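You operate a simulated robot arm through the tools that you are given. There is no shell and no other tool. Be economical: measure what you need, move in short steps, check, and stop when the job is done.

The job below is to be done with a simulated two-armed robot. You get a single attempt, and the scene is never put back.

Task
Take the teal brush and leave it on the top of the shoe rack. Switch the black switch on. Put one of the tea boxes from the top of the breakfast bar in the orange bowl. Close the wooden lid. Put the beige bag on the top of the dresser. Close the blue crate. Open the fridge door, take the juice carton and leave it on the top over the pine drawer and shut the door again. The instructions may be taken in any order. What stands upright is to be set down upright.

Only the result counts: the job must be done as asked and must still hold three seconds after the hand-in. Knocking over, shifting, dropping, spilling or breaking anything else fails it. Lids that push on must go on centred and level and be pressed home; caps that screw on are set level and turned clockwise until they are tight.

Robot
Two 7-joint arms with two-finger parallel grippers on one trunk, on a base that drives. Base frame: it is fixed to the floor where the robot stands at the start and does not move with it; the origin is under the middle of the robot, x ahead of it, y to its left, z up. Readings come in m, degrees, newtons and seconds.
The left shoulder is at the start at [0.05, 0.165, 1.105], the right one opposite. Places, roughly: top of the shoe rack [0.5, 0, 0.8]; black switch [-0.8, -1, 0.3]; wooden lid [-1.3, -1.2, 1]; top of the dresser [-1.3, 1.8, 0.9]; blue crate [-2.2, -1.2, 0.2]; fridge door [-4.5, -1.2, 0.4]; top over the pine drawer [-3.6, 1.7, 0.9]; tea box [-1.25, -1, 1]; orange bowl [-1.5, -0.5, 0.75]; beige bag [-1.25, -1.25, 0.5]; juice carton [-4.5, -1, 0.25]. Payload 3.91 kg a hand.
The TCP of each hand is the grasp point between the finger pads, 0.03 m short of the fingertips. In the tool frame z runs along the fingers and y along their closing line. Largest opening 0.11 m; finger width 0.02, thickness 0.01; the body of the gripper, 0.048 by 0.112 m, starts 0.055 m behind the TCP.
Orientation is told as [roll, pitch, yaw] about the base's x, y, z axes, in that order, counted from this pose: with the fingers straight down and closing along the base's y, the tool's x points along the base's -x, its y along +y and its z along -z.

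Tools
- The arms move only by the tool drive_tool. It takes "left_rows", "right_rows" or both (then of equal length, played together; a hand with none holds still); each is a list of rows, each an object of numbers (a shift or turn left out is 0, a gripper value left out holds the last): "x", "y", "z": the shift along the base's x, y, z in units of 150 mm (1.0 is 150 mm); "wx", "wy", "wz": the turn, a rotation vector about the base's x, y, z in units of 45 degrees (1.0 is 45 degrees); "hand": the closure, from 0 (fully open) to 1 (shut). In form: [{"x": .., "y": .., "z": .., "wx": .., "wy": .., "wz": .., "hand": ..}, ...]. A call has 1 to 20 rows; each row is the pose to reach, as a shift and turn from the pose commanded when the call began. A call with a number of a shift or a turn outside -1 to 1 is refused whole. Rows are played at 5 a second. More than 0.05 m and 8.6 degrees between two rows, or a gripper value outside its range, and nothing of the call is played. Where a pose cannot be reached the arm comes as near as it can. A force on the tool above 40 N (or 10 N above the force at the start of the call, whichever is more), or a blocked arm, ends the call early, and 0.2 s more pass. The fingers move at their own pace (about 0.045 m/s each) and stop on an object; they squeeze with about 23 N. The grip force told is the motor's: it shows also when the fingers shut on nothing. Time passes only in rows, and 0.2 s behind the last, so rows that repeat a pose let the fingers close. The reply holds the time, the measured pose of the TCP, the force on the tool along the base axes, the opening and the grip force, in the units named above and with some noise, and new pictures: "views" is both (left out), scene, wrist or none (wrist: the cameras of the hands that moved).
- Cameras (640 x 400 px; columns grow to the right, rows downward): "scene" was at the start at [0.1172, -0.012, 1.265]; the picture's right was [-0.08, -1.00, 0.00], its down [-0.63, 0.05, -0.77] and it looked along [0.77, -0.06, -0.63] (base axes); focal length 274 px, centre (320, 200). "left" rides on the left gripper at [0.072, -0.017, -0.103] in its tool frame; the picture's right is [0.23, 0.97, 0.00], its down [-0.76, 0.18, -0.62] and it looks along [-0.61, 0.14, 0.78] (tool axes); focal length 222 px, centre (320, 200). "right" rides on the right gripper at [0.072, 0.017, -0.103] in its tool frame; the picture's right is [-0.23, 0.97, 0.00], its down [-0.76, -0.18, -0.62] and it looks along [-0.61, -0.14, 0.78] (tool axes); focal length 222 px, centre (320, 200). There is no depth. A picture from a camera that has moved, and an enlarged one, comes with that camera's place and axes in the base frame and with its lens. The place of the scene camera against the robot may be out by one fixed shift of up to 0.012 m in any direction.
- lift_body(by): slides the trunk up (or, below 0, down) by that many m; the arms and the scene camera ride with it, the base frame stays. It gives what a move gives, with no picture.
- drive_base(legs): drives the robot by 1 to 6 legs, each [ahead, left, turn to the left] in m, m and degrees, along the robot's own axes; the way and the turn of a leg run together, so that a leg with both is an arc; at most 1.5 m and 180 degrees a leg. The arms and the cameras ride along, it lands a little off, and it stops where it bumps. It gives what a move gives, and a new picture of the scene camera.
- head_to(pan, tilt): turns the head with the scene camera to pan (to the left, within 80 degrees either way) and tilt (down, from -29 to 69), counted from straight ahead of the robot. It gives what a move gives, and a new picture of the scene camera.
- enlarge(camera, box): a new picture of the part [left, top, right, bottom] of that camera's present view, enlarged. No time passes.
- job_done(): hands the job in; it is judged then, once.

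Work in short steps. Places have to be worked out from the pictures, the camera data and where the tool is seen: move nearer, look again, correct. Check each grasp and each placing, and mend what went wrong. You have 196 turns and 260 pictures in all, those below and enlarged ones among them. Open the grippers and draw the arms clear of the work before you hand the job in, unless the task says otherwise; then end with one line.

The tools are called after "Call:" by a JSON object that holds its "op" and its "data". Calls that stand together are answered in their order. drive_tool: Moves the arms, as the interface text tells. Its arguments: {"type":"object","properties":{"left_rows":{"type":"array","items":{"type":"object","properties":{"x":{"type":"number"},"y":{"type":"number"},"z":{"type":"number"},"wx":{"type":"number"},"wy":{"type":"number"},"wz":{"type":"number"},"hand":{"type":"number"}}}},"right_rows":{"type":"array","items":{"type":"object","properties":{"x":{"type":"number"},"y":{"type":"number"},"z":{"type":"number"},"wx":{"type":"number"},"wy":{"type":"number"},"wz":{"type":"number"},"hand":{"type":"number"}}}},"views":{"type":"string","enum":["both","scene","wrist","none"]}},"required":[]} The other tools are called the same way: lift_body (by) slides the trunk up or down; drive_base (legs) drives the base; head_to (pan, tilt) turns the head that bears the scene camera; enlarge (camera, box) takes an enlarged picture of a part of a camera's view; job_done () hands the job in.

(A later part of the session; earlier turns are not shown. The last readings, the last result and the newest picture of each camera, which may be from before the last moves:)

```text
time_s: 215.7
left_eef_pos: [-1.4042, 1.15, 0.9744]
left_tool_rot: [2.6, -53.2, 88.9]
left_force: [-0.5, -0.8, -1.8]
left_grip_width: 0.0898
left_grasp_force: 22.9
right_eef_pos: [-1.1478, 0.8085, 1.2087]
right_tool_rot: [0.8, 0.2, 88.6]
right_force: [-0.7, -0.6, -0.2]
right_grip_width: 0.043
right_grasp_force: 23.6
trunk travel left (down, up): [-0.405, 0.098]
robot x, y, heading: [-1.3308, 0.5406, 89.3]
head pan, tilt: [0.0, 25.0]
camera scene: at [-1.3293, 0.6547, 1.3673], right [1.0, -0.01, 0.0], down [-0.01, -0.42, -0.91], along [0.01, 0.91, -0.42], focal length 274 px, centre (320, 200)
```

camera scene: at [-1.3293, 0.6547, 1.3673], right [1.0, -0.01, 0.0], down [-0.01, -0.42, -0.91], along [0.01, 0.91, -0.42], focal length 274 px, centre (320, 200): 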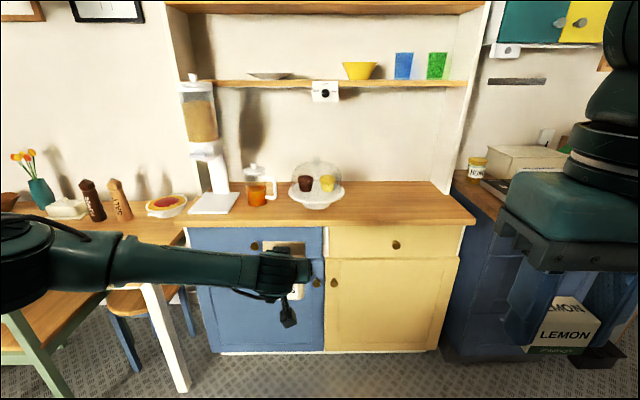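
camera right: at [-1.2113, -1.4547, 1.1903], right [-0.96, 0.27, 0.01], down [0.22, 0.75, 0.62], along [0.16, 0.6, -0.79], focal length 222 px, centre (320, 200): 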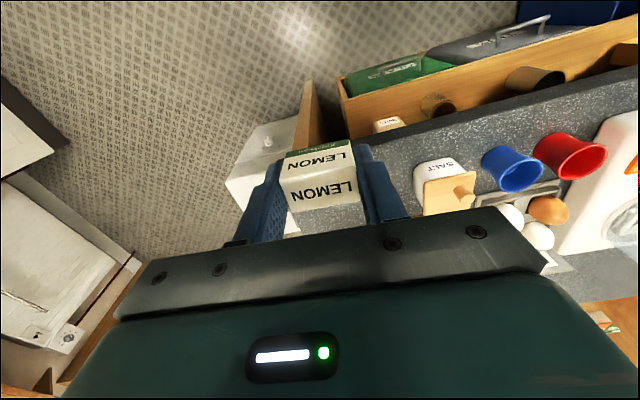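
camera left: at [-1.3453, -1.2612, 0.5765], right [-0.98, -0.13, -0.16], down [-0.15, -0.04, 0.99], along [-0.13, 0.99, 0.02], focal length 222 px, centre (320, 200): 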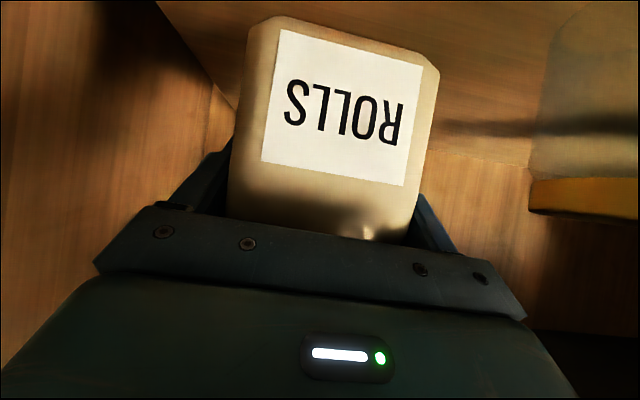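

Dresser top is at z≈0.88, front y≈1.49; the free area right of the cake dome is around (-1.05, 1.62). I raise the trunk and drive there.

Call:
{"op": "lift_body", "data": {"by": 0.09}}

Call:
{"op": "drive_base", "data": {"legs": [[0, -0.35, 0], [0.3, 0, 0], [0.14, 0, 0]]}}

Call:
{"op": "head_to", "data": {"pan": 5, "tilt": 40}}

Call:
{"op": "enlarge", "data": {"camera": "left", "box": [0, 0, 640, 400]}}

```text
time_s: 216.9
left_eef_pos: [-1.4042, 1.1489, 1.0645]
left_tool_rot: [2.5, -53.1, 88.8]
left_force: [-0.1, -0.1, -2.7]
left_grip_width: 0.0901
left_grasp_force: 23.5
right_eef_pos: [-1.1483, 0.8086, 1.2992]
right_tool_rot: [0.8, 0.1, 88.6]
right_force: [0.3, -0.1, -0.2]
right_grip_width: 0.0433
right_grasp_force: 22.1
trunk travel left (down, up): [-0.495, 0.008]
robot x, y, heading: [-1.336, 0.5403, 89.3]
head pan, tilt: [0.0, 25.0]
```

```text
time_s: 221.8
left_eef_pos: [-1.0466, 1.5834, 1.0631]
left_tool_rot: [2.6, -53.2, 88.6]
left_force: [-0.5, 0.3, -2.1]
left_grip_width: 0.0896
left_grasp_force: 23.4
right_eef_pos: [-0.7915, 1.2412, 1.2993]
right_tool_rot: [0.9, 0.2, 88.5]
right_force: [0.2, 0.3, 0.6]
right_grip_width: 0.0432
right_grasp_force: 22.7
trunk travel left (down, up): [-0.495, 0.008]
robot x, y, heading: [-0.9754, 0.9733, 89.2]
head pan, tilt: [0.0, 25.0]
camera scene: at [-0.9718, 1.0878, 1.4573], right [1.0, -0.01, 0.0], down [-0.01, -0.42, -0.91], along [0.01, 0.91, -0.42], focal length 274 px, centre (320, 200)
```

scene: 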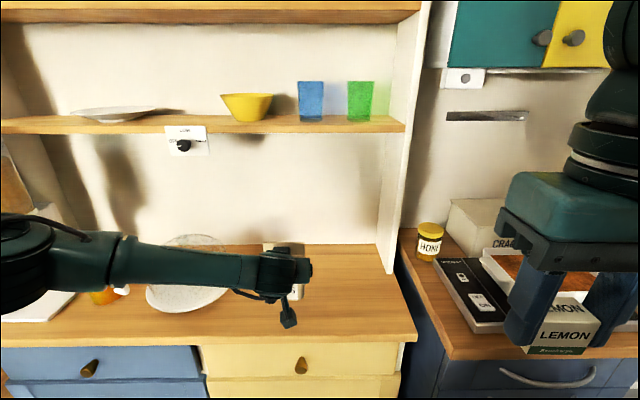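

```text
time_s: 222.5
left_eef_pos: [-1.0462, 1.5824, 1.0643]
left_tool_rot: [2.6, -53.1, 88.7]
left_force: [-0.5, -0.3, -1.7]
left_grip_width: 0.0898
left_grasp_force: 23.2
right_eef_pos: [-0.7899, 1.2399, 1.2988]
right_tool_rot: [0.8, 0.0, 88.5]
right_force: [-0.1, -0.6, 0.0]
right_grip_width: 0.0432
right_grasp_force: 22.5
trunk travel left (down, up): [-0.495, 0.008]
robot x, y, heading: [-0.9775, 0.9697, 89.3]
head pan, tilt: [5.0, 40.0]
camera scene: at [-0.9794, 1.0792, 1.4342], right [1.0, 0.07, 0.0], down [0.05, -0.64, -0.77], along [-0.06, 0.76, -0.64], focal length 274 px, centre (320, 200)
```

scene: 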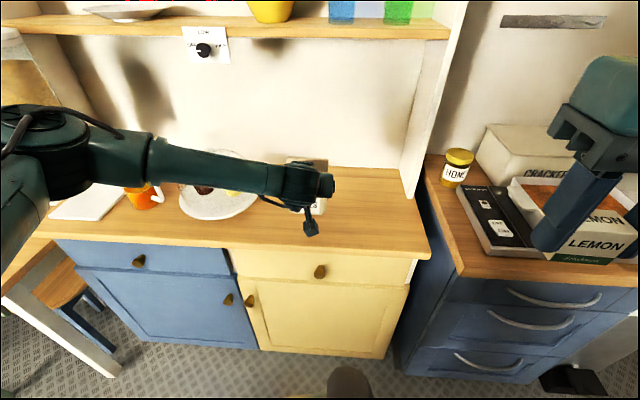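

```text
1.00 times, centred on (320, 200) of left
camera zoom: at [-1.0271, 1.4562, 1.0661], right [-0.98, -0.15, -0.16], down [-0.15, -0.05, 0.99], along [-0.15, 0.99, 0.02], focal length 222 px, centre (320, 200)
```

zoom: 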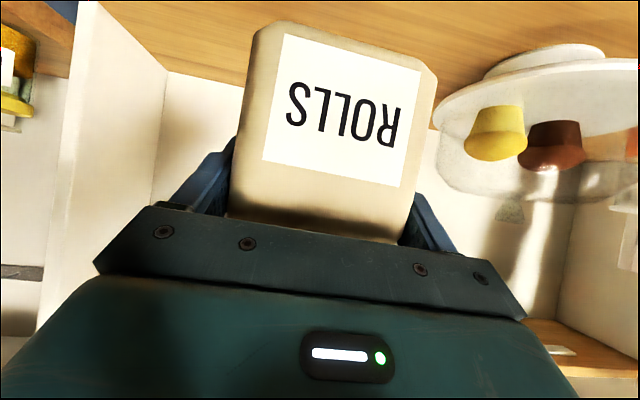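

Spot is clear (dome plate front y≈1.62, forearm y≈1.44). I lower the trunk 0.09 and then the arm in small steps until contact.

Call:
{"op": "lift_body", "data": {"by": -0.085}}

Call:
{"op": "drive_tool", "data": {"left_rows": [{"z": -0.05}, {"z": -0.1}, {"z": -0.13}], "views": "wrist"}}

```text
time_s: 223.8
left_eef_pos: [-1.046, 1.5823, 0.98]
left_tool_rot: [2.6, -53.3, 88.7]
left_force: [0.6, 0.1, -2.8]
left_grip_width: 0.0899
left_grasp_force: 23.0
right_eef_pos: [-0.7904, 1.2397, 1.213]
right_tool_rot: [0.8, 0.0, 88.6]
right_force: [0.5, -0.1, -0.8]
right_grip_width: 0.0432
right_grasp_force: 23.6
trunk travel left (down, up): [-0.41, 0.093]
robot x, y, heading: [-0.9735, 0.9676, 89.2]
head pan, tilt: [5.0, 40.0]
```

```text
time_s: 224.6
left_eef_pos: [-1.0462, 1.5828, 0.9598]
left_tool_rot: [2.5, -53.3, 88.8]
left_force: [-0.4, 0.6, -2.2]
left_grip_width: 0.0897
left_grasp_force: 23.0
right_eef_pos: [-0.7897, 1.2394, 1.2128]
right_tool_rot: [0.8, 0.2, 88.4]
right_force: [-0.5, -0.4, 0.5]
right_grip_width: 0.0431
right_grasp_force: 23.4
trunk travel left (down, up): [-0.41, 0.093]
robot x, y, heading: [-0.9764, 0.9697, 89.2]
head pan, tilt: [5.0, 40.0]
camera left: at [-1.0269, 1.4564, 0.9615], right [-0.98, -0.15, -0.16], down [-0.15, -0.05, 0.99], along [-0.15, 0.99, 0.02], focal length 222 px, centre (320, 200)
```

left: 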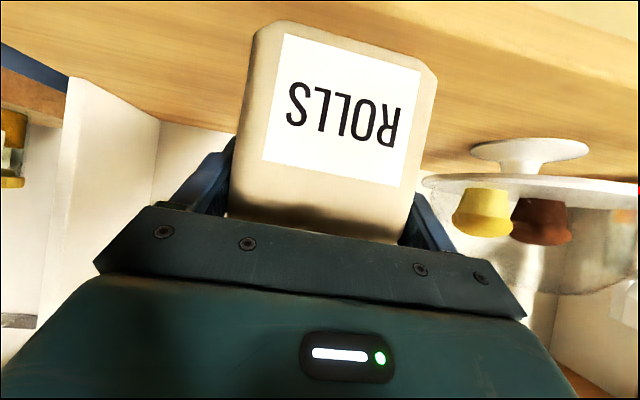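

No contact yet. Continue down in small steps.

Call:
{"op": "drive_tool", "data": {"left_rows": [{"z": -0.03}, {"z": -0.06}], "views": "none"}}

Call:
{"op": "drive_tool", "data": {"left_rows": [{"z": -0.025}, {"z": -0.05}], "views": "none"}}

```text
time_s: 225.2
left_eef_pos: [-1.0455, 1.5816, 0.95]
left_tool_rot: [2.5, -53.2, 88.8]
left_force: [1.0, 0.4, -3.6]
left_grip_width: 0.0898
left_grasp_force: 23.1
right_eef_pos: [-0.7892, 1.2402, 1.214]
right_tool_rot: [0.8, 0.0, 88.5]
right_force: [-0.4, 0.9, -0.5]
right_grip_width: 0.043
right_grasp_force: 22.9
trunk travel left (down, up): [-0.41, 0.093]
robot x, y, heading: [-0.9764, 0.9732, 89.3]
head pan, tilt: [5.0, 40.0]
```

```text
time_s: 225.8
left_eef_pos: [-1.0467, 1.5812, 0.9438]
left_tool_rot: [2.5, -53.4, 88.8]
left_force: [-0.7, -0.2, -2.2]
left_grip_width: 0.0897
left_grasp_force: 22.5
right_eef_pos: [-0.7903, 1.24, 1.2134]
right_tool_rot: [0.8, -0.1, 88.5]
right_force: [-0.1, -0.4, -0.3]
right_grip_width: 0.043
right_grasp_force: 23.0
trunk travel left (down, up): [-0.41, 0.093]
robot x, y, heading: [-0.9747, 0.9713, 89.0]
head pan, tilt: [5.0, 40.0]
```

Call:
{"op": "drive_tool", "data": {"left_rows": [{"z": -0.025}, {"z": -0.05}], "views": "none"}}

Call:
{"op": "enlarge", "data": {"camera": "left", "box": [0, 0, 640, 400]}}

```text
time_s: 226.3
left_eef_pos: [-1.0466, 1.5817, 0.936]
left_tool_rot: [2.6, -53.3, 88.9]
left_force: [1.0, -0.6, -1.8]
left_grip_width: 0.0898
left_grasp_force: 23.1
right_eef_pos: [-0.7914, 1.2395, 1.2146]
right_tool_rot: [0.9, 0.1, 88.6]
right_force: [0.7, 0.0, -0.4]
right_grip_width: 0.0435
right_grasp_force: 23.0
trunk travel left (down, up): [-0.41, 0.093]
robot x, y, heading: [-0.9753, 0.969, 89.4]
head pan, tilt: [5.0, 40.0]
```

```text
1.00 times, centred on (320, 200) of left
camera zoom: at [-1.0274, 1.4558, 0.9379], right [-0.98, -0.15, -0.16], down [-0.15, -0.05, 0.99], along [-0.15, 0.99, 0.02], focal length 222 px, centre (320, 200)
```

zoom: 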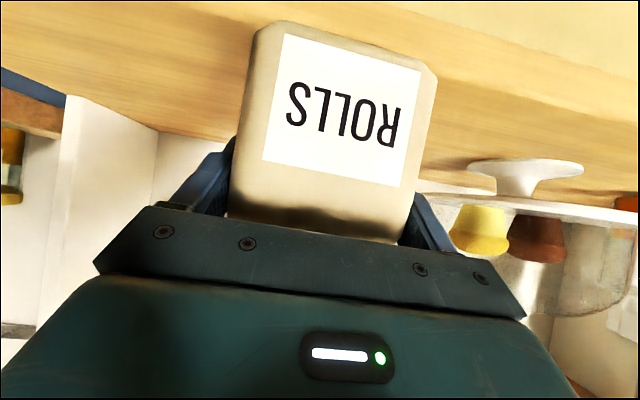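

Surface looks nearer z≈0.855; continue.

Call:
{"op": "drive_tool", "data": {"left_rows": [{"z": -0.025}, {"z": -0.05}], "views": "none"}}

Call:
{"op": "drive_tool", "data": {"left_rows": [{"z": -0.02}, {"z": -0.04}], "views": "none"}}

```text
time_s: 226.9
left_eef_pos: [-1.0467, 1.5819, 0.9282]
left_tool_rot: [2.5, -53.3, 88.8]
left_force: [-0.5, -1.3, -0.1]
left_grip_width: 0.09
left_grasp_force: 23.5
right_eef_pos: [-0.7899, 1.2387, 1.2139]
right_tool_rot: [0.9, 0.1, 88.5]
right_force: [0.2, 0.6, -0.8]
right_grip_width: 0.0433
right_grasp_force: 23.0
trunk travel left (down, up): [-0.41, 0.093]
robot x, y, heading: [-0.9768, 0.9698, 89.3]
head pan, tilt: [5.0, 40.0]
```

```text
time_s: 227.6
left_eef_pos: [-1.0472, 1.583, 0.9281]
left_tool_rot: [2.5, -53.8, 89.0]
left_force: [-3.1, -2.5, 18.2]
left_grip_width: 0.09
left_grasp_force: 22.5
right_eef_pos: [-0.79, 1.2384, 1.2152]
right_tool_rot: [0.9, 0.0, 88.6]
right_force: [0.2, 0.0, -0.4]
right_grip_width: 0.0431
right_grasp_force: 23.1
trunk travel left (down, up): [-0.41, 0.093]
robot x, y, heading: [-0.9788, 0.9712, 89.1]
head pan, tilt: [5.0, 40.0]
```

Contact (18 N). Relieve, open, and back out along the finger direction.

Call:
{"op": "drive_tool", "data": {"left_rows": [{"z": 0.03}, {"z": 0.03, "hand": 0.1}, {"z": 0.03, "hand": 0}, {"z": 0.03, "hand": 0}, {"y": -0.22, "z": 0.18}, {"y": -0.45, "z": 0.35}, {"y": -0.68, "z": 0.52}, {"y": -0.9, "z": 0.7}], "views": "none"}}

Call:
{"op": "drive_base", "data": {"legs": [[-0.35, 0, 0]]}}

Call:
{"op": "enlarge", "data": {"camera": "scene", "box": [160, 60, 480, 260]}}

```text
time_s: 229.3
left_eef_pos: [-1.0476, 1.447, 1.0262]
left_tool_rot: [2.7, -53.4, 88.7]
left_force: [0.1, 1.0, -0.4]
left_grip_width: 0.1102
left_grasp_force: 0.1
right_eef_pos: [-0.7913, 1.2396, 1.2148]
right_tool_rot: [0.8, 0.1, 88.5]
right_force: [-1.1, -0.1, -0.3]
right_grip_width: 0.0432
right_grasp_force: 22.7
trunk travel left (down, up): [-0.41, 0.093]
robot x, y, heading: [-0.9792, 0.9689, 89.4]
head pan, tilt: [5.0, 40.0]
```

```text
time_s: 231.6
left_eef_pos: [-1.0501, 1.0981, 1.0261]
left_tool_rot: [2.5, -53.3, 88.4]
left_force: [0.2, 0.1, 0.7]
left_grip_width: 0.1101
left_grasp_force: 0.1
right_eef_pos: [-0.7936, 0.8898, 1.2146]
right_tool_rot: [0.8, 0.1, 88.2]
right_force: [-0.9, -0.6, -0.3]
right_grip_width: 0.0431
right_grasp_force: 22.8
trunk travel left (down, up): [-0.41, 0.093]
robot x, y, heading: [-0.9843, 0.6183, 88.8]
head pan, tilt: [5.0, 40.0]
camera scene: at [-0.9848, 0.7294, 1.3492], right [1.0, 0.07, 0.0], down [0.04, -0.64, -0.77], along [-0.05, 0.76, -0.64], focal length 274 px, centre (320, 200)
```

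scene: 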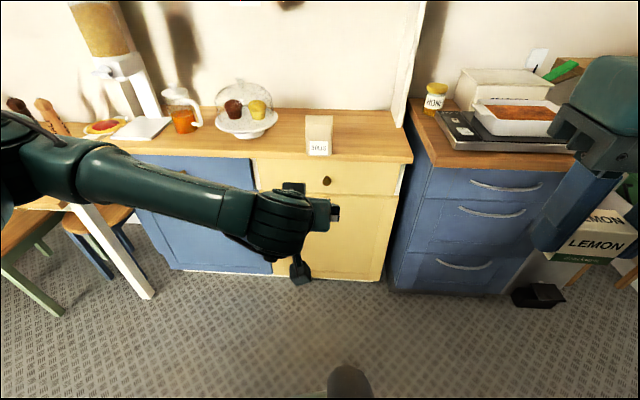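

```text
2.00 times, centred on (320, 160) of scene
camera zoom: at [-0.9848, 0.7294, 1.3492], right [1.0, 0.07, 0.0], down [0.04, -0.64, -0.77], along [-0.05, 0.76, -0.64], focal length 548 px, centre (320, 280)
```

zoom: 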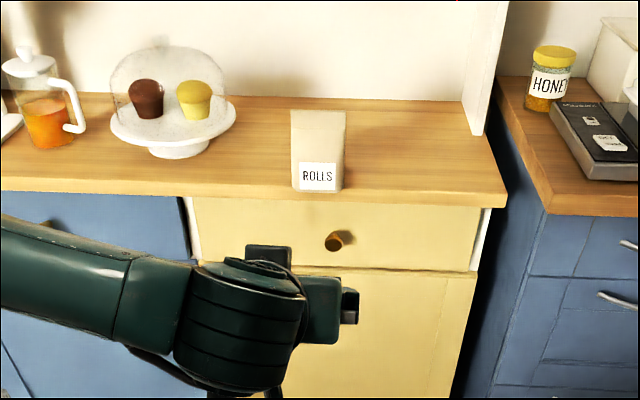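

Bag stands upright on the dresser. I fold the left hand back and drive to the table's +x end, heading ~204°, for the orange bowl.

Call:
{"op": "drive_tool", "data": {"left_rows": [{"wx": -0.17, "x": -0.1, "y": -0.15, "z": 0.1}, {"wx": -0.34, "x": -0.2, "y": -0.3, "z": 0.2}, {"wx": -0.51, "x": -0.3, "y": -0.45, "z": 0.3}, {"wx": -0.68, "x": -0.4, "y": -0.6, "z": 0.4}, {"wx": -0.85, "x": -0.5, "y": -0.75, "z": 0.5}, {"wx": -1, "x": -0.6, "y": -0.9, "z": 0.6}], "views": "none"}}

Call:
{"op": "drive_tool", "data": {"left_rows": [{"wx": -0.1, "x": -0.2}, {"wx": -0.18, "x": -0.4, "z": 0.1}], "views": "none"}}

Call:
{"op": "drive_base", "data": {"legs": [[0, 0, 115], [0.13, 0.46, 0], [0.13, 0.46, 0]]}}

Call:
{"op": "head_to", "data": {"pan": 0, "tilt": 42}}

```text
time_s: 233.0
left_eef_pos: [-1.139, 0.9639, 1.1156]
left_tool_rot: [1.4, -8.1, 89.0]
left_force: [0.6, 0.7, -0.9]
left_grip_width: 0.11
left_grasp_force: 0.1
right_eef_pos: [-0.7951, 0.8888, 1.2142]
right_tool_rot: [0.8, 0.1, 88.3]
right_force: [-0.3, 0.0, -1.1]
right_grip_width: 0.043
right_grasp_force: 23.3
trunk travel left (down, up): [-0.41, 0.093]
robot x, y, heading: [-0.9811, 0.6193, 89.1]
head pan, tilt: [5.0, 40.0]
```

```text
time_s: 233.6
left_eef_pos: [-1.2002, 0.9659, 1.1308]
left_tool_rot: [1.2, 0.0, 89.0]
left_force: [1.0, -0.2, -0.5]
left_grip_width: 0.1098
left_grasp_force: 0.0
right_eef_pos: [-0.795, 0.8885, 1.2137]
right_tool_rot: [0.8, 0.1, 88.3]
right_force: [0.4, 0.4, -1.3]
right_grip_width: 0.0429
right_grasp_force: 23.1
trunk travel left (down, up): [-0.41, 0.093]
robot x, y, heading: [-0.9817, 0.6205, 89.0]
head pan, tilt: [5.0, 40.0]
```

```text
time_s: 243.6
left_eef_pos: [-1.115, -0.6472, 1.1297]
left_tool_rot: [1.2, -0.1, -157.9]
left_force: [1.6, -0.2, 0.6]
left_grip_width: 0.1101
left_grasp_force: 0.0
right_eef_pos: [-1.2028, -0.2443, 1.2137]
right_tool_rot: [0.8, 0.0, -158.8]
right_force: [-0.2, -0.3, 0.3]
right_grip_width: 0.0432
right_grasp_force: 23.2
trunk travel left (down, up): [-0.41, 0.093]
robot x, y, heading: [-0.8818, -0.3114, -158.1]
head pan, tilt: [5.0, 40.0]
camera scene: at [-0.9831, -0.3664, 1.3491], right [-0.45, 0.89, 0.0], down [0.57, 0.29, -0.77], along [-0.68, -0.35, -0.64], focal length 274 px, centre (320, 200)
```

scene: 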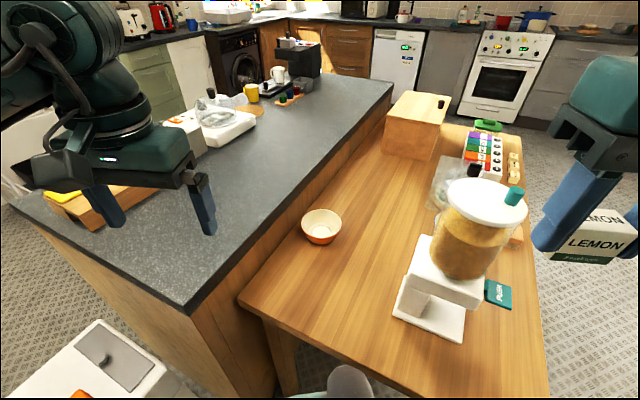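

```text
time_s: 244.2
left_eef_pos: [-1.1156, -0.6464, 1.1301]
left_tool_rot: [1.3, -0.2, -158.0]
left_force: [-0.1, 0.0, 0.2]
left_grip_width: 0.1101
left_grasp_force: 0.1
right_eef_pos: [-1.2024, -0.2442, 1.2137]
right_tool_rot: [0.7, 0.1, -158.7]
right_force: [-0.7, -0.2, -1.1]
right_grip_width: 0.0435
right_grasp_force: 22.8
trunk travel left (down, up): [-0.41, 0.093]
robot x, y, heading: [-0.8834, -0.3091, -158.2]
head pan, tilt: [0.0, 42.0]
camera scene: at [-0.985, -0.3586, 1.3462], right [-0.37, 0.93, 0.0], down [0.62, 0.25, -0.74], along [-0.69, -0.28, -0.67], focal length 274 px, centre (320, 200)
```

scene: 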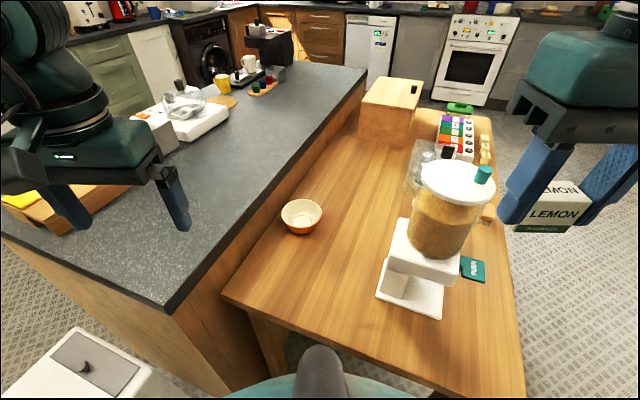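

Bowl at (-1.46,-0.607). With the right arm the upper arm would pass over the tall dispenser, so I transfer the box to the left hand: set it on the bar corner (-1.18,-0.84) first. I turn left 38° to face that corner.

Call:
{"op": "drive_base", "data": {"legs": [[0, 0, 38]]}}

Call:
{"op": "drive_tool", "data": {"left_rows": [{"x": 0.2, "y": -0.1}, {"x": 0.4, "y": -0.2}, {"x": 0.6, "y": -0.2}], "views": "scene"}}

```text
time_s: 246.4
left_eef_pos: [-0.8541, -0.7165, 1.13]
left_tool_rot: [1.2, -0.3, -119.2]
left_force: [0.1, 0.3, 0.1]
left_grip_width: 0.11
left_grasp_force: 0.1
right_eef_pos: [-1.1749, -0.4582, 1.2144]
right_tool_rot: [0.8, 0.1, -120.1]
right_force: [-0.1, 0.6, -0.7]
right_grip_width: 0.043
right_grasp_force: 23.3
trunk travel left (down, up): [-0.41, 0.093]
robot x, y, heading: [-0.8816, -0.309, -119.2]
head pan, tilt: [0.0, 42.0]
camera scene: at [-0.9355, -0.415, 1.3462], right [-0.87, 0.49, 0.0], down [0.33, 0.58, -0.74], along [-0.36, -0.65, -0.67], focal length 274 px, centre (320, 200)
```

scene: 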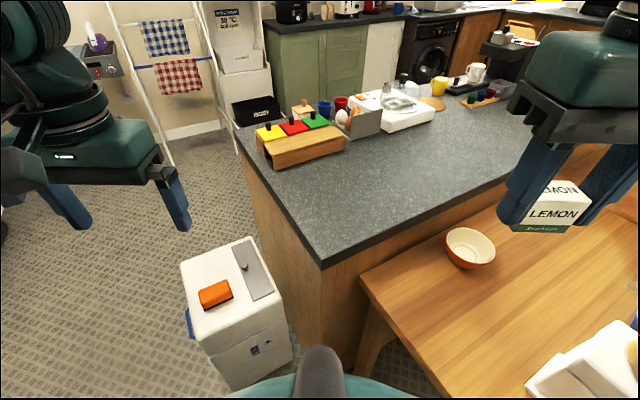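

```text
time_s: 247.2
left_eef_pos: [-0.7642, -0.7464, 1.1299]
left_tool_rot: [1.3, -0.2, -119.3]
left_force: [0.2, -0.2, -0.2]
left_grip_width: 0.1099
left_grasp_force: 0.1
right_eef_pos: [-1.1745, -0.4585, 1.2136]
right_tool_rot: [0.8, 0.0, -120.1]
right_force: [-0.7, 0.4, -0.8]
right_grip_width: 0.043
right_grasp_force: 23.4
trunk travel left (down, up): [-0.41, 0.093]
robot x, y, heading: [-0.8831, -0.3119, -119.2]
head pan, tilt: [0.0, 42.0]
camera scene: at [-0.9349, -0.4146, 1.3462], right [-0.87, 0.49, 0.0], down [0.33, 0.58, -0.74], along [-0.37, -0.65, -0.67], focal length 274 px, centre (320, 200)
```

scene: 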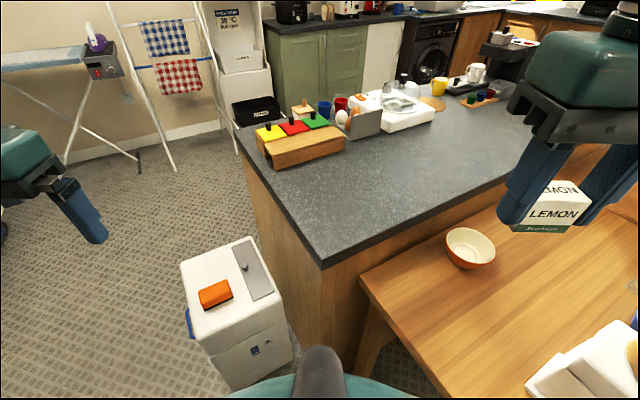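

Bar corner area is free. I move the right hand to (-1.18,-0.84) and lower it.

Call:
{"op": "drive_tool", "data": {"right_rows": [{"y": -0.25}, {"y": -0.5}, {"y": -0.75}, {"y": -1, "z": -0.05}], "views": "none"}}

Call:
{"op": "drive_tool", "data": {"right_rows": [{"y": -0.25, "z": -0.1}, {"y": -0.5, "z": -0.2}, {"y": -0.75, "z": -0.4}, {"y": -1, "z": -0.6}, {"y": -1, "z": -0.85}, {"y": -1, "z": -1}], "views": "none"}}

Call:
{"op": "drive_tool", "data": {"right_rows": [{"y": -0.2, "z": -0.25}, {"y": -0.4, "z": -0.45}, {"y": -0.5, "z": -0.6}], "views": "both"}}

```text
time_s: 248.2
left_eef_pos: [-0.7643, -0.7478, 1.1301]
left_tool_rot: [1.3, -0.2, -119.2]
left_force: [0.5, -1.2, -0.3]
left_grip_width: 0.1099
left_grasp_force: 0.0
right_eef_pos: [-1.1738, -0.6086, 1.2074]
right_tool_rot: [0.6, 0.1, -120.1]
right_force: [0.3, 0.2, -0.6]
right_grip_width: 0.0429
right_grasp_force: 22.8
trunk travel left (down, up): [-0.41, 0.093]
robot x, y, heading: [-0.8848, -0.3131, -119.6]
head pan, tilt: [0.0, 42.0]
```

```text
time_s: 249.6
left_eef_pos: [-0.7649, -0.7469, 1.129]
left_tool_rot: [1.2, -0.1, -119.2]
left_force: [-0.3, 0.1, -0.1]
left_grip_width: 0.11
left_grasp_force: 0.0
right_eef_pos: [-1.174, -0.7579, 1.0574]
right_tool_rot: [0.7, 0.1, -120.1]
right_force: [0.7, 0.2, 0.6]
right_grip_width: 0.0429
right_grasp_force: 22.7
trunk travel left (down, up): [-0.41, 0.093]
robot x, y, heading: [-0.8829, -0.3115, -119.2]
head pan, tilt: [0.0, 42.0]
```

```text
time_s: 250.4
left_eef_pos: [-0.7637, -0.7465, 1.1289]
left_tool_rot: [1.3, -0.2, -119.2]
left_force: [-0.5, 0.1, 0.1]
left_grip_width: 0.1099
left_grasp_force: 0.0
right_eef_pos: [-1.1737, -0.8325, 0.9679]
right_tool_rot: [0.7, 0.2, -120.1]
right_force: [0.1, 0.4, -0.8]
right_grip_width: 0.0432
right_grasp_force: 23.2
trunk travel left (down, up): [-0.41, 0.093]
robot x, y, heading: [-0.8838, -0.31, -119.6]
head pan, tilt: [0.0, 42.0]
camera scene: at [-0.9355, -0.4153, 1.3461], right [-0.87, 0.49, 0.0], down [0.33, 0.58, -0.74], along [-0.36, -0.65, -0.67], focal length 274 px, centre (320, 200)
camera right: at [-1.1248, -0.7785, 1.0703], right [0.73, -0.68, 0.01], down [-0.54, -0.57, 0.62], along [-0.42, -0.46, -0.79], focal length 222 px, centre (320, 200)
```

scene: 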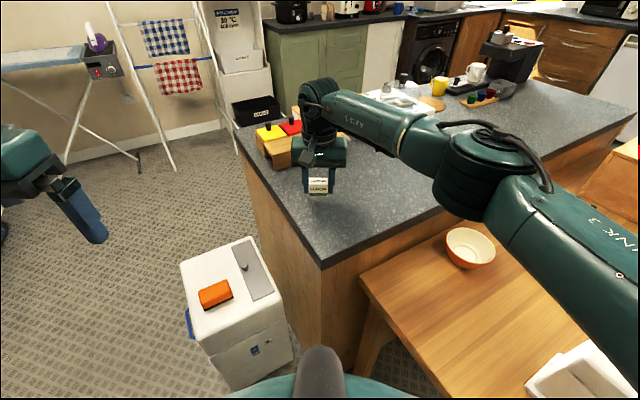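
right: 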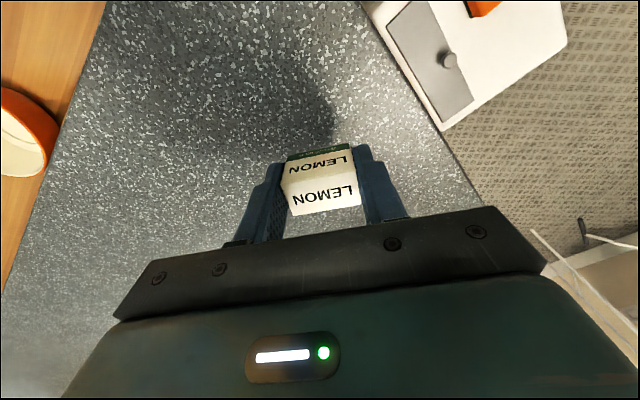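

Lower 31 mm to the same height at which it was picked (TCP 0.936).

Call:
{"op": "drive_tool", "data": {"right_rows": [{"z": -0.1}, {"z": -0.18}, {"z": -0.21}], "views": "none"}}

```text
time_s: 251.2
left_eef_pos: [-0.7639, -0.7458, 1.1302]
left_tool_rot: [1.3, -0.2, -119.2]
left_force: [0.1, 0.3, 0.8]
left_grip_width: 0.1101
left_grasp_force: 0.1
right_eef_pos: [-1.1751, -0.8338, 0.9382]
right_tool_rot: [0.7, 0.0, -120.2]
right_force: [-0.8, 0.8, 7.4]
right_grip_width: 0.0432
right_grasp_force: 23.3
trunk travel left (down, up): [-0.41, 0.093]
robot x, y, heading: [-0.8805, -0.3099, -119.4]
head pan, tilt: [0.0, 42.0]
```

Box rests on the bar (7 N). Open, rise and withdraw the right hand the same way back.

Call:
{"op": "drive_tool", "data": {"right_rows": [{"z": 0.01, "hand": 0.4}, {"z": 0.01, "hand": 0.2}, {"z": 0.2}, {"z": 0.45}, {"z": 0.7}, {"z": 1}, {"z": 1, "y": 0.25}, {"z": 1, "y": 0.5}, {"z": 1, "y": 0.75}, {"z": 1, "y": 1}], "views": "none"}}

Call:
{"op": "drive_tool", "data": {"right_rows": [{"z": 0.2, "y": 0.2}, {"z": 0.4, "y": 0.4}, {"z": 0.6, "y": 0.6}, {"z": 0.75, "y": 0.8}, {"z": 0.8, "y": 1}], "left_rows": [{"x": -0.25, "y": 0}, {"x": -0.5, "y": 0}, {"x": -0.75, "y": -0.05}, {"x": -1, "y": -0.1}, {"x": -1, "y": -0.1}], "views": "none"}}

Call:
{"op": "drive_tool", "data": {"left_rows": [{"x": -0.25, "y": -0.1}, {"x": -0.5, "y": -0.2}, {"x": -0.75, "y": -0.3}, {"x": -1, "y": -0.4, "z": -0.05}], "views": "none"}}

Call:
{"op": "drive_tool", "data": {"left_rows": [{"x": -0.25, "y": -0.05}, {"x": -0.5, "y": -0.09, "z": -0.1}, {"x": -0.73, "y": -0.09, "z": -0.25}, {"x": -0.73, "y": -0.09, "z": -0.5}], "views": "both"}}

```text
time_s: 253.4
left_eef_pos: [-0.7646, -0.7479, 1.129]
left_tool_rot: [1.2, -0.2, -119.2]
left_force: [1.1, -0.3, 0.1]
left_grip_width: 0.1099
left_grasp_force: 0.0
right_eef_pos: [-1.1737, -0.6831, 1.0853]
right_tool_rot: [0.8, 0.1, -120.3]
right_force: [0.1, 0.7, 0.1]
right_grip_width: 0.0879
right_grasp_force: 0.1
trunk travel left (down, up): [-0.41, 0.093]
robot x, y, heading: [-0.8846, -0.3165, -119.3]
head pan, tilt: [0.0, 42.0]
```

```text
time_s: 254.6
left_eef_pos: [-0.913, -0.7622, 1.1284]
left_tool_rot: [1.3, -0.1, -119.3]
left_force: [-0.9, -0.3, -0.6]
left_grip_width: 0.11
left_grasp_force: 0.1
right_eef_pos: [-1.176, -0.5329, 1.2071]
right_tool_rot: [0.8, 0.1, -120.1]
right_force: [-0.8, 0.1, -0.4]
right_grip_width: 0.0882
right_grasp_force: 0.1
trunk travel left (down, up): [-0.41, 0.093]
robot x, y, heading: [-0.8806, -0.3111, -119.4]
head pan, tilt: [0.0, 42.0]
```

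```text
time_s: 255.6
left_eef_pos: [-1.0647, -0.8226, 1.1226]
left_tool_rot: [1.3, -0.2, -119.4]
left_force: [-0.7, -0.9, 0.3]
left_grip_width: 0.1103
left_grasp_force: 0.1
right_eef_pos: [-1.1762, -0.5329, 1.2057]
right_tool_rot: [0.8, 0.2, -120.1]
right_force: [0.7, 0.1, 0.5]
right_grip_width: 0.088
right_grasp_force: 0.1
trunk travel left (down, up): [-0.41, 0.093]
robot x, y, heading: [-0.8821, -0.31, -119.6]
head pan, tilt: [0.0, 42.0]
```

```text
time_s: 256.6
left_eef_pos: [-1.1721, -0.8355, 1.0479]
left_tool_rot: [1.3, -0.2, -119.3]
left_force: [0.4, -0.6, -0.3]
left_grip_width: 0.11
left_grasp_force: 0.0
right_eef_pos: [-1.1757, -0.5342, 1.2063]
right_tool_rot: [0.9, 0.2, -120.1]
right_force: [0.8, 0.2, -0.1]
right_grip_width: 0.088
right_grasp_force: 0.1
trunk travel left (down, up): [-0.41, 0.093]
robot x, y, heading: [-0.8858, -0.3083, -119.4]
head pan, tilt: [0.0, 42.0]
camera scene: at [-0.9349, -0.4159, 1.3461], right [-0.87, 0.49, 0.0], down [0.33, 0.58, -0.74], along [-0.36, -0.65, -0.67], focal length 274 px, centre (320, 200)
camera left: at [-1.1532, -0.763, 1.1491], right [0.96, -0.28, 0.02], down [-0.23, -0.74, 0.63], along [-0.16, -0.61, -0.78], focal length 222 px, centre (320, 200)
```

scene: 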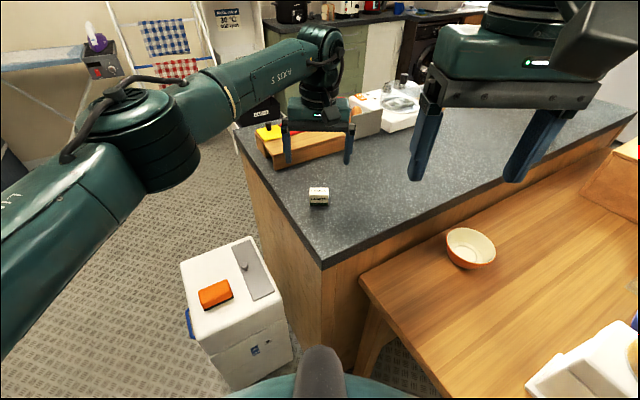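
left: 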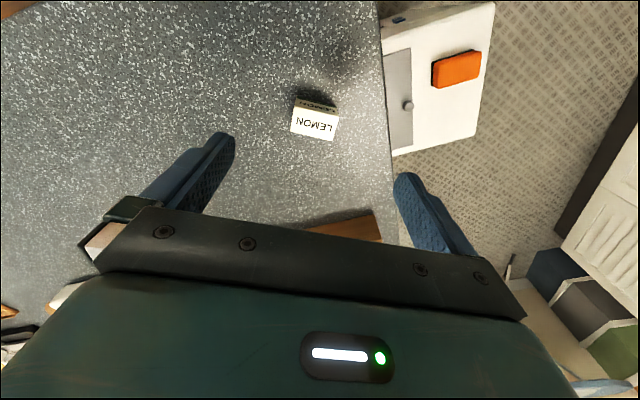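

Box at (-1.174,-0.835) as expected. Lower the left hand to 0.937 and grip.

Call:
{"op": "drive_tool", "data": {"left_rows": [{"x": -0.02, "z": -0.25, "hand": 0.3}, {"x": -0.02, "z": -0.5, "hand": 0.3}, {"x": -0.02, "z": -0.68}, {"x": -0.02, "z": -0.73}, {"x": -0.02, "z": -0.73, "hand": 1}, {"x": -0.02, "z": -0.73, "hand": 1}, {"x": -0.02, "z": -0.73, "hand": 1}], "views": "none"}}

Call:
{"op": "drive_tool", "data": {"left_rows": [{"z": 0.15}, {"z": 0.4}, {"z": 0.65}, {"z": 0.9}], "views": "wrist"}}

```text
time_s: 258.2
left_eef_pos: [-1.1767, -0.8351, 0.9396]
left_tool_rot: [1.3, -0.2, -119.2]
left_force: [0.6, -0.6, -0.4]
left_grip_width: 0.0432
left_grasp_force: 23.0
right_eef_pos: [-1.1751, -0.5327, 1.2064]
right_tool_rot: [0.8, 0.1, -120.1]
right_force: [-0.2, 0.1, -0.2]
right_grip_width: 0.088
right_grasp_force: 0.1
trunk travel left (down, up): [-0.41, 0.093]
robot x, y, heading: [-0.8859, -0.3118, -119.5]
head pan, tilt: [0.0, 42.0]
```

```text
time_s: 259.2
left_eef_pos: [-1.1767, -0.8372, 1.0729]
left_tool_rot: [1.4, -0.2, -119.2]
left_force: [-0.1, 0.9, 0.0]
left_grip_width: 0.0431
left_grasp_force: 22.9
right_eef_pos: [-1.1763, -0.5333, 1.2049]
right_tool_rot: [0.8, 0.2, -120.1]
right_force: [-0.9, -0.4, -0.2]
right_grip_width: 0.0879
right_grasp_force: 0.0
trunk travel left (down, up): [-0.41, 0.093]
robot x, y, heading: [-0.8871, -0.3134, -119.5]
head pan, tilt: [0.0, 42.0]
camera left: at [-1.1579, -0.7638, 1.1743], right [0.96, -0.28, 0.02], down [-0.23, -0.74, 0.63], along [-0.16, -0.61, -0.78], focal length 222 px, centre (320, 200)
```

left: 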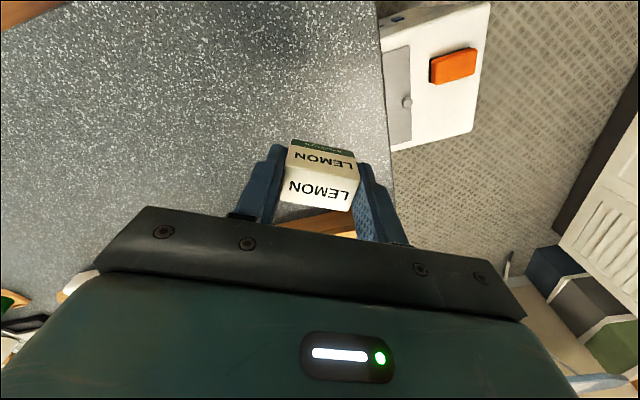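

Box transferred. I turn right 33.5° so the bowl is straight ahead.

Call:
{"op": "drive_base", "data": {"legs": [[0, 0, -33.5]]}}

Call:
{"op": "drive_tool", "data": {"left_rows": [{"x": -0.1, "y": -0.05}], "views": "wrist"}}

```text
time_s: 261.2
left_eef_pos: [-1.4179, -0.5886, 1.0723]
left_tool_rot: [1.3, -0.1, -152.6]
left_force: [0.3, -0.1, -0.1]
left_grip_width: 0.043
left_grasp_force: 22.7
right_eef_pos: [-1.2502, -0.3353, 1.2057]
right_tool_rot: [0.8, 0.1, -153.4]
right_force: [-0.2, 0.9, -0.6]
right_grip_width: 0.0882
right_grasp_force: 0.1
trunk travel left (down, up): [-0.41, 0.093]
robot x, y, heading: [-0.8831, -0.3127, -152.9]
head pan, tilt: [0.0, 42.0]
camera scene: at [-0.9806, -0.3681, 1.3462], right [-0.46, 0.89, 0.0], down [0.59, 0.31, -0.74], along [-0.66, -0.34, -0.67], focal length 274 px, centre (320, 200)
```

scene: 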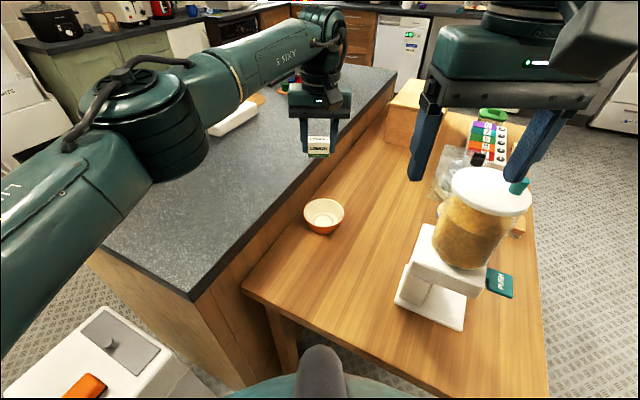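

```text
time_s: 261.6
left_eef_pos: [-1.4255, -0.5931, 1.0728]
left_tool_rot: [1.3, -0.2, -152.5]
left_force: [0.2, 0.6, -0.1]
left_grip_width: 0.0431
left_grasp_force: 23.5
left hand out of reach, approached as far as the arm can: row 1
right_eef_pos: [-1.2491, -0.3352, 1.205]
right_tool_rot: [0.7, 0.1, -153.5]
right_force: [0.3, -0.1, -0.3]
right_grip_width: 0.0881
right_grasp_force: 0.0
trunk travel left (down, up): [-0.41, 0.093]
robot x, y, heading: [-0.8842, -0.3105, -152.7]
head pan, tilt: [0.0, 42.0]
camera left: at [-1.3688, -0.5418, 1.1741], right [0.65, -0.76, 0.02], down [-0.6, -0.49, 0.63], along [-0.47, -0.42, -0.78], focal length 222 px, centre (320, 200)
```

left: 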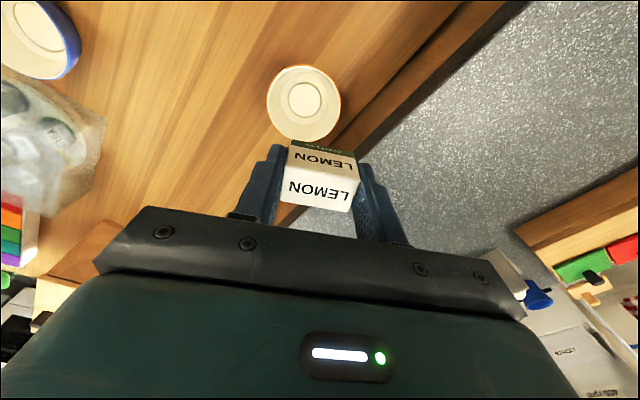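

Bowl centre (-1.458,-0.597). I nudge the base ahead 35 mm, pull the right hand up and back away from the dispenser, and then lower by the trunk.

Call:
{"op": "drive_base", "data": {"legs": [[0.035, -0.01, 0]]}}

Call:
{"op": "drive_tool", "data": {"right_rows": [{"z": 0.25, "x": 0.1}, {"z": 0.5, "x": 0.25}, {"z": 0.75, "x": 0.4}, {"z": 1, "x": 0.5}], "views": "none"}}

Call:
{"op": "lift_body", "data": {"by": -0.16}}

Call:
{"op": "drive_tool", "data": {"left_rows": [{"x": 0}], "views": "both"}}

```text
time_s: 262.5
left_eef_pos: [-1.4611, -0.6006, 1.0731]
left_tool_rot: [1.3, -0.1, -152.6]
left_force: [0.3, 0.1, -1.1]
left_grip_width: 0.0429
left_grasp_force: 22.6
right_eef_pos: [-1.2857, -0.3429, 1.207]
right_tool_rot: [0.7, 0.3, -153.3]
right_force: [-0.1, 0.0, 0.3]
right_grip_width: 0.0876
right_grasp_force: 0.1
trunk travel left (down, up): [-0.41, 0.093]
robot x, y, heading: [-0.9171, -0.3197, -152.7]
head pan, tilt: [0.0, 42.0]
camera scene: at [-1.0171, -0.3757, 1.346], right [-0.46, 0.89, 0.0], down [0.6, 0.31, -0.74], along [-0.66, -0.34, -0.67], focal length 274 px, centre (320, 200)
```

scene: 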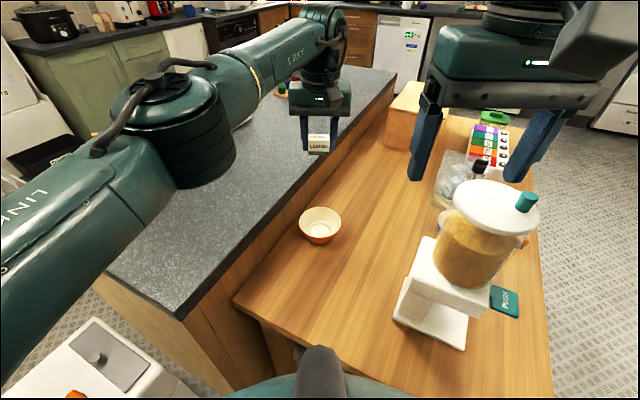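

```text
time_s: 263.5
left_eef_pos: [-1.4586, -0.5998, 1.074]
left_tool_rot: [1.3, -0.2, -152.6]
left_force: [-0.3, 0.3, 0.5]
left_grip_width: 0.0432
left_grasp_force: 23.5
right_eef_pos: [-1.2086, -0.3423, 1.3592]
right_tool_rot: [0.8, 0.1, -153.5]
right_force: [0.5, -0.7, -0.5]
right_grip_width: 0.0877
right_grasp_force: 0.1
trunk travel left (down, up): [-0.41, 0.093]
robot x, y, heading: [-0.9184, -0.32, -152.7]
head pan, tilt: [0.0, 42.0]
```

```text
time_s: 265.3
left_eef_pos: [-1.4597, -0.5998, 0.9124]
left_tool_rot: [1.2, -0.1, -152.7]
left_force: [-0.5, 0.0, 0.3]
left_grip_width: 0.043
left_grasp_force: 22.9
right_eef_pos: [-1.2106, -0.3422, 1.1986]
right_tool_rot: [0.9, 0.1, -153.4]
right_force: [-0.2, 0.0, -0.3]
right_grip_width: 0.0882
right_grasp_force: 0.0
trunk travel left (down, up): [-0.25, 0.253]
robot x, y, heading: [-0.919, -0.3152, -152.8]
head pan, tilt: [0.0, 42.0]
```

```text
time_s: 265.7
left_eef_pos: [-1.4593, -0.599, 0.9131]
left_tool_rot: [1.3, -0.2, -152.7]
left_force: [-0.1, -0.5, -0.2]
left_grip_width: 0.0431
left_grasp_force: 22.6
right_eef_pos: [-1.2101, -0.3429, 1.1985]
right_tool_rot: [0.8, 0.2, -153.4]
right_force: [0.2, -1.0, -0.2]
right_grip_width: 0.088
right_grasp_force: 0.0
trunk travel left (down, up): [-0.25, 0.253]
robot x, y, heading: [-0.919, -0.3202, -152.5]
head pan, tilt: [0.0, 42.0]
camera scene: at [-1.0158, -0.3754, 1.1862], right [-0.46, 0.89, 0.0], down [0.59, 0.31, -0.74], along [-0.66, -0.34, -0.67], focal length 274 px, centre (320, 200)
camera left: at [-1.4041, -0.5491, 1.0142], right [0.65, -0.76, 0.02], down [-0.6, -0.5, 0.63], along [-0.47, -0.42, -0.78], focal length 222 px, centre (320, 200)
```

scene: 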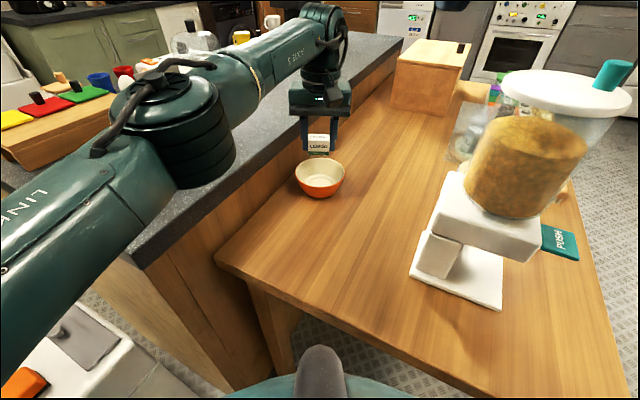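
left: 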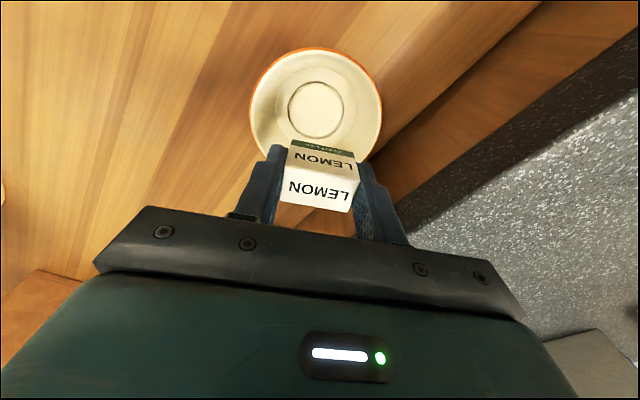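

Box is right above the bowl (within 1 cm). I correct +6 mm and lower via the trunk, then gently to contact.

Call:
{"op": "drive_tool", "data": {"left_rows": [{"x": 0.04, "y": 0.04}], "views": "none"}}

Call:
{"op": "lift_body", "data": {"by": -0.055}}

Call:
{"op": "drive_tool", "data": {"left_rows": [{"z": -0.03}, {"z": -0.06}], "views": "both"}}

```text
time_s: 266.1
left_eef_pos: [-1.4541, -0.5938, 0.9135]
left_tool_rot: [1.3, -0.1, -152.5]
left_force: [0.6, 0.2, -1.2]
left_grip_width: 0.0429
left_grasp_force: 23.0
right_eef_pos: [-1.2098, -0.3416, 1.1996]
right_tool_rot: [0.9, 0.2, -153.5]
right_force: [0.7, 0.0, 0.3]
right_grip_width: 0.0879
right_grasp_force: 0.1
trunk travel left (down, up): [-0.25, 0.253]
robot x, y, heading: [-0.9183, -0.3176, -152.7]
head pan, tilt: [0.0, 42.0]
```

```text
time_s: 267.1
left_eef_pos: [-1.4534, -0.5942, 0.8573]
left_tool_rot: [1.3, -0.3, -152.5]
left_force: [0.1, -0.9, 0.1]
left_grip_width: 0.0432
left_grasp_force: 23.5
right_eef_pos: [-1.2095, -0.3436, 1.1432]
right_tool_rot: [0.7, 0.1, -153.4]
right_force: [0.5, -1.6, 0.7]
right_grip_width: 0.088
right_grasp_force: 0.0
trunk travel left (down, up): [-0.195, 0.308]
robot x, y, heading: [-0.9162, -0.32, -152.8]
head pan, tilt: [0.0, 42.0]
```

```text
time_s: 267.7
left_eef_pos: [-1.4538, -0.594, 0.8492]
left_tool_rot: [1.3, -0.2, -152.6]
left_force: [1.0, 0.5, -1.1]
left_grip_width: 0.0431
left_grasp_force: 22.9
right_eef_pos: [-1.2094, -0.3431, 1.1431]
right_tool_rot: [0.8, 0.1, -153.4]
right_force: [0.4, 0.9, 0.3]
right_grip_width: 0.0881
right_grasp_force: 0.1
trunk travel left (down, up): [-0.195, 0.308]
robot x, y, heading: [-0.9208, -0.3183, -152.8]
head pan, tilt: [0.0, 42.0]
camera scene: at [-1.0158, -0.3754, 1.1312], right [-0.46, 0.89, 0.0], down [0.59, 0.31, -0.74], along [-0.66, -0.34, -0.67], focal length 274 px, centre (320, 200)
camera left: at [-1.3978, -0.543, 0.9502], right [0.65, -0.76, 0.02], down [-0.6, -0.49, 0.63], along [-0.47, -0.42, -0.78], focal length 222 px, centre (320, 200)
```

scene: 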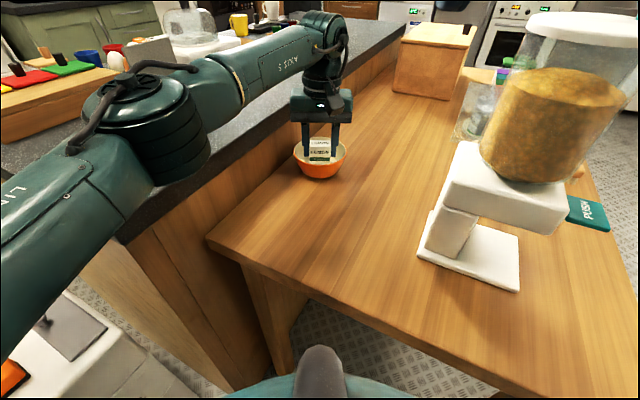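
left: 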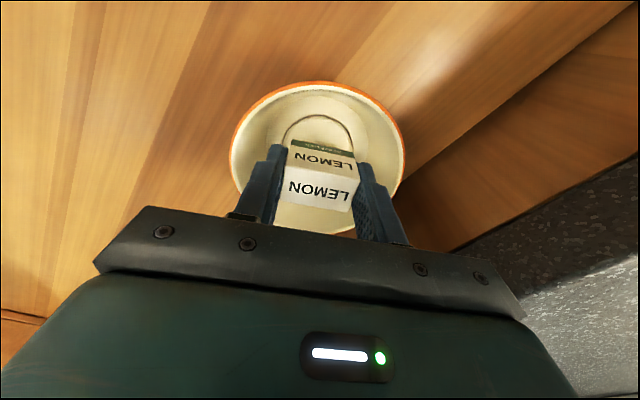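

Box is centred and entering the bowl. Lower by the arm only, few mm at a time.

Call:
{"op": "drive_tool", "data": {"left_rows": [{"z": -0.03}, {"z": -0.06}, {"z": -0.08}], "views": "none"}}

Call:
{"op": "drive_tool", "data": {"left_rows": [{"z": -0.03}, {"z": -0.05}], "views": "none"}}

```text
time_s: 268.5
left_eef_pos: [-1.4543, -0.5935, 0.836]
left_tool_rot: [1.3, -0.3, -152.6]
left_force: [-0.7, 0.0, -0.2]
left_grip_width: 0.043
left_grasp_force: 22.7
right_eef_pos: [-1.2099, -0.344, 1.144]
right_tool_rot: [0.9, 0.0, -153.4]
right_force: [0.6, 0.5, -0.6]
right_grip_width: 0.0881
right_grasp_force: 0.0
trunk travel left (down, up): [-0.195, 0.308]
robot x, y, heading: [-0.9221, -0.3173, -152.9]
head pan, tilt: [0.0, 42.0]
```

```text
time_s: 269.1
left_eef_pos: [-1.4545, -0.5926, 0.8304]
left_tool_rot: [1.4, -0.3, -152.5]
left_force: [1.3, -0.5, 7.4]
left_grip_width: 0.0432
left_grasp_force: 23.3
right_eef_pos: [-1.2103, -0.3429, 1.1427]
right_tool_rot: [0.8, 0.2, -153.4]
right_force: [-0.4, -0.4, -0.3]
right_grip_width: 0.0882
right_grasp_force: 0.1
trunk travel left (down, up): [-0.195, 0.308]
robot x, y, heading: [-0.9213, -0.3184, -152.9]
head pan, tilt: [0.0, 42.0]
```

Contact (7 N). Release with a small opening and lift out.

Call:
{"op": "drive_tool", "data": {"left_rows": [{"hand": 0.53}, {"hand": 0.5}, {"z": 0.1}, {"z": 0.3}, {"z": 0.55}, {"z": 0.8}, {"z": 1}], "views": "both"}}

```text
time_s: 270.7
left_eef_pos: [-1.4376, -0.5951, 0.9653]
left_tool_rot: [1.3, -0.1, -152.7]
left_force: [0.3, 0.1, -0.3]
left_grip_width: 0.055
left_grasp_force: 0.1
left hand out of reach, approached as far as the arm can: row 6, 7
right_eef_pos: [-1.21, -0.3423, 1.143]
right_tool_rot: [0.8, 0.1, -153.5]
right_force: [-0.6, 0.0, -0.2]
right_grip_width: 0.088
right_grasp_force: 0.0
trunk travel left (down, up): [-0.195, 0.308]
robot x, y, heading: [-0.9173, -0.3151, -152.8]
head pan, tilt: [0.0, 42.0]
camera scene: at [-1.016, -0.3751, 1.1311], right [-0.46, 0.89, 0.0], down [0.6, 0.31, -0.74], along [-0.66, -0.34, -0.67], focal length 274 px, centre (320, 200)
camera left: at [-1.3826, -0.5449, 1.0669], right [0.65, -0.76, 0.02], down [-0.6, -0.49, 0.63], along [-0.47, -0.42, -0.78], focal length 222 px, centre (320, 200)
```

scene: 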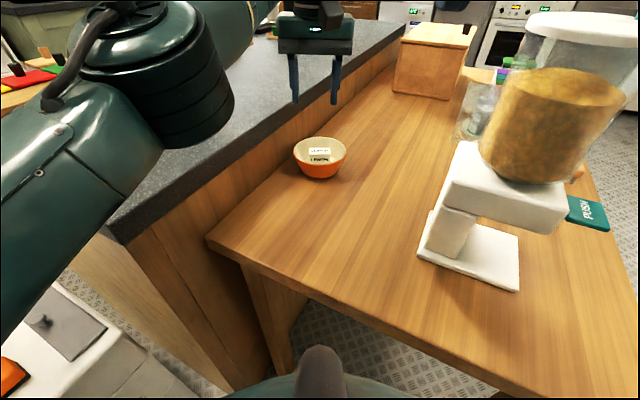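
left: 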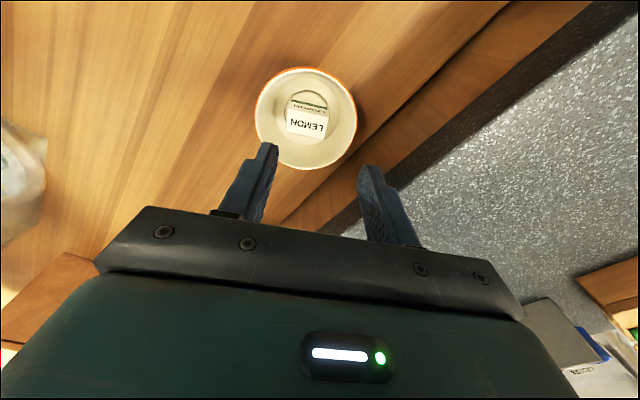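

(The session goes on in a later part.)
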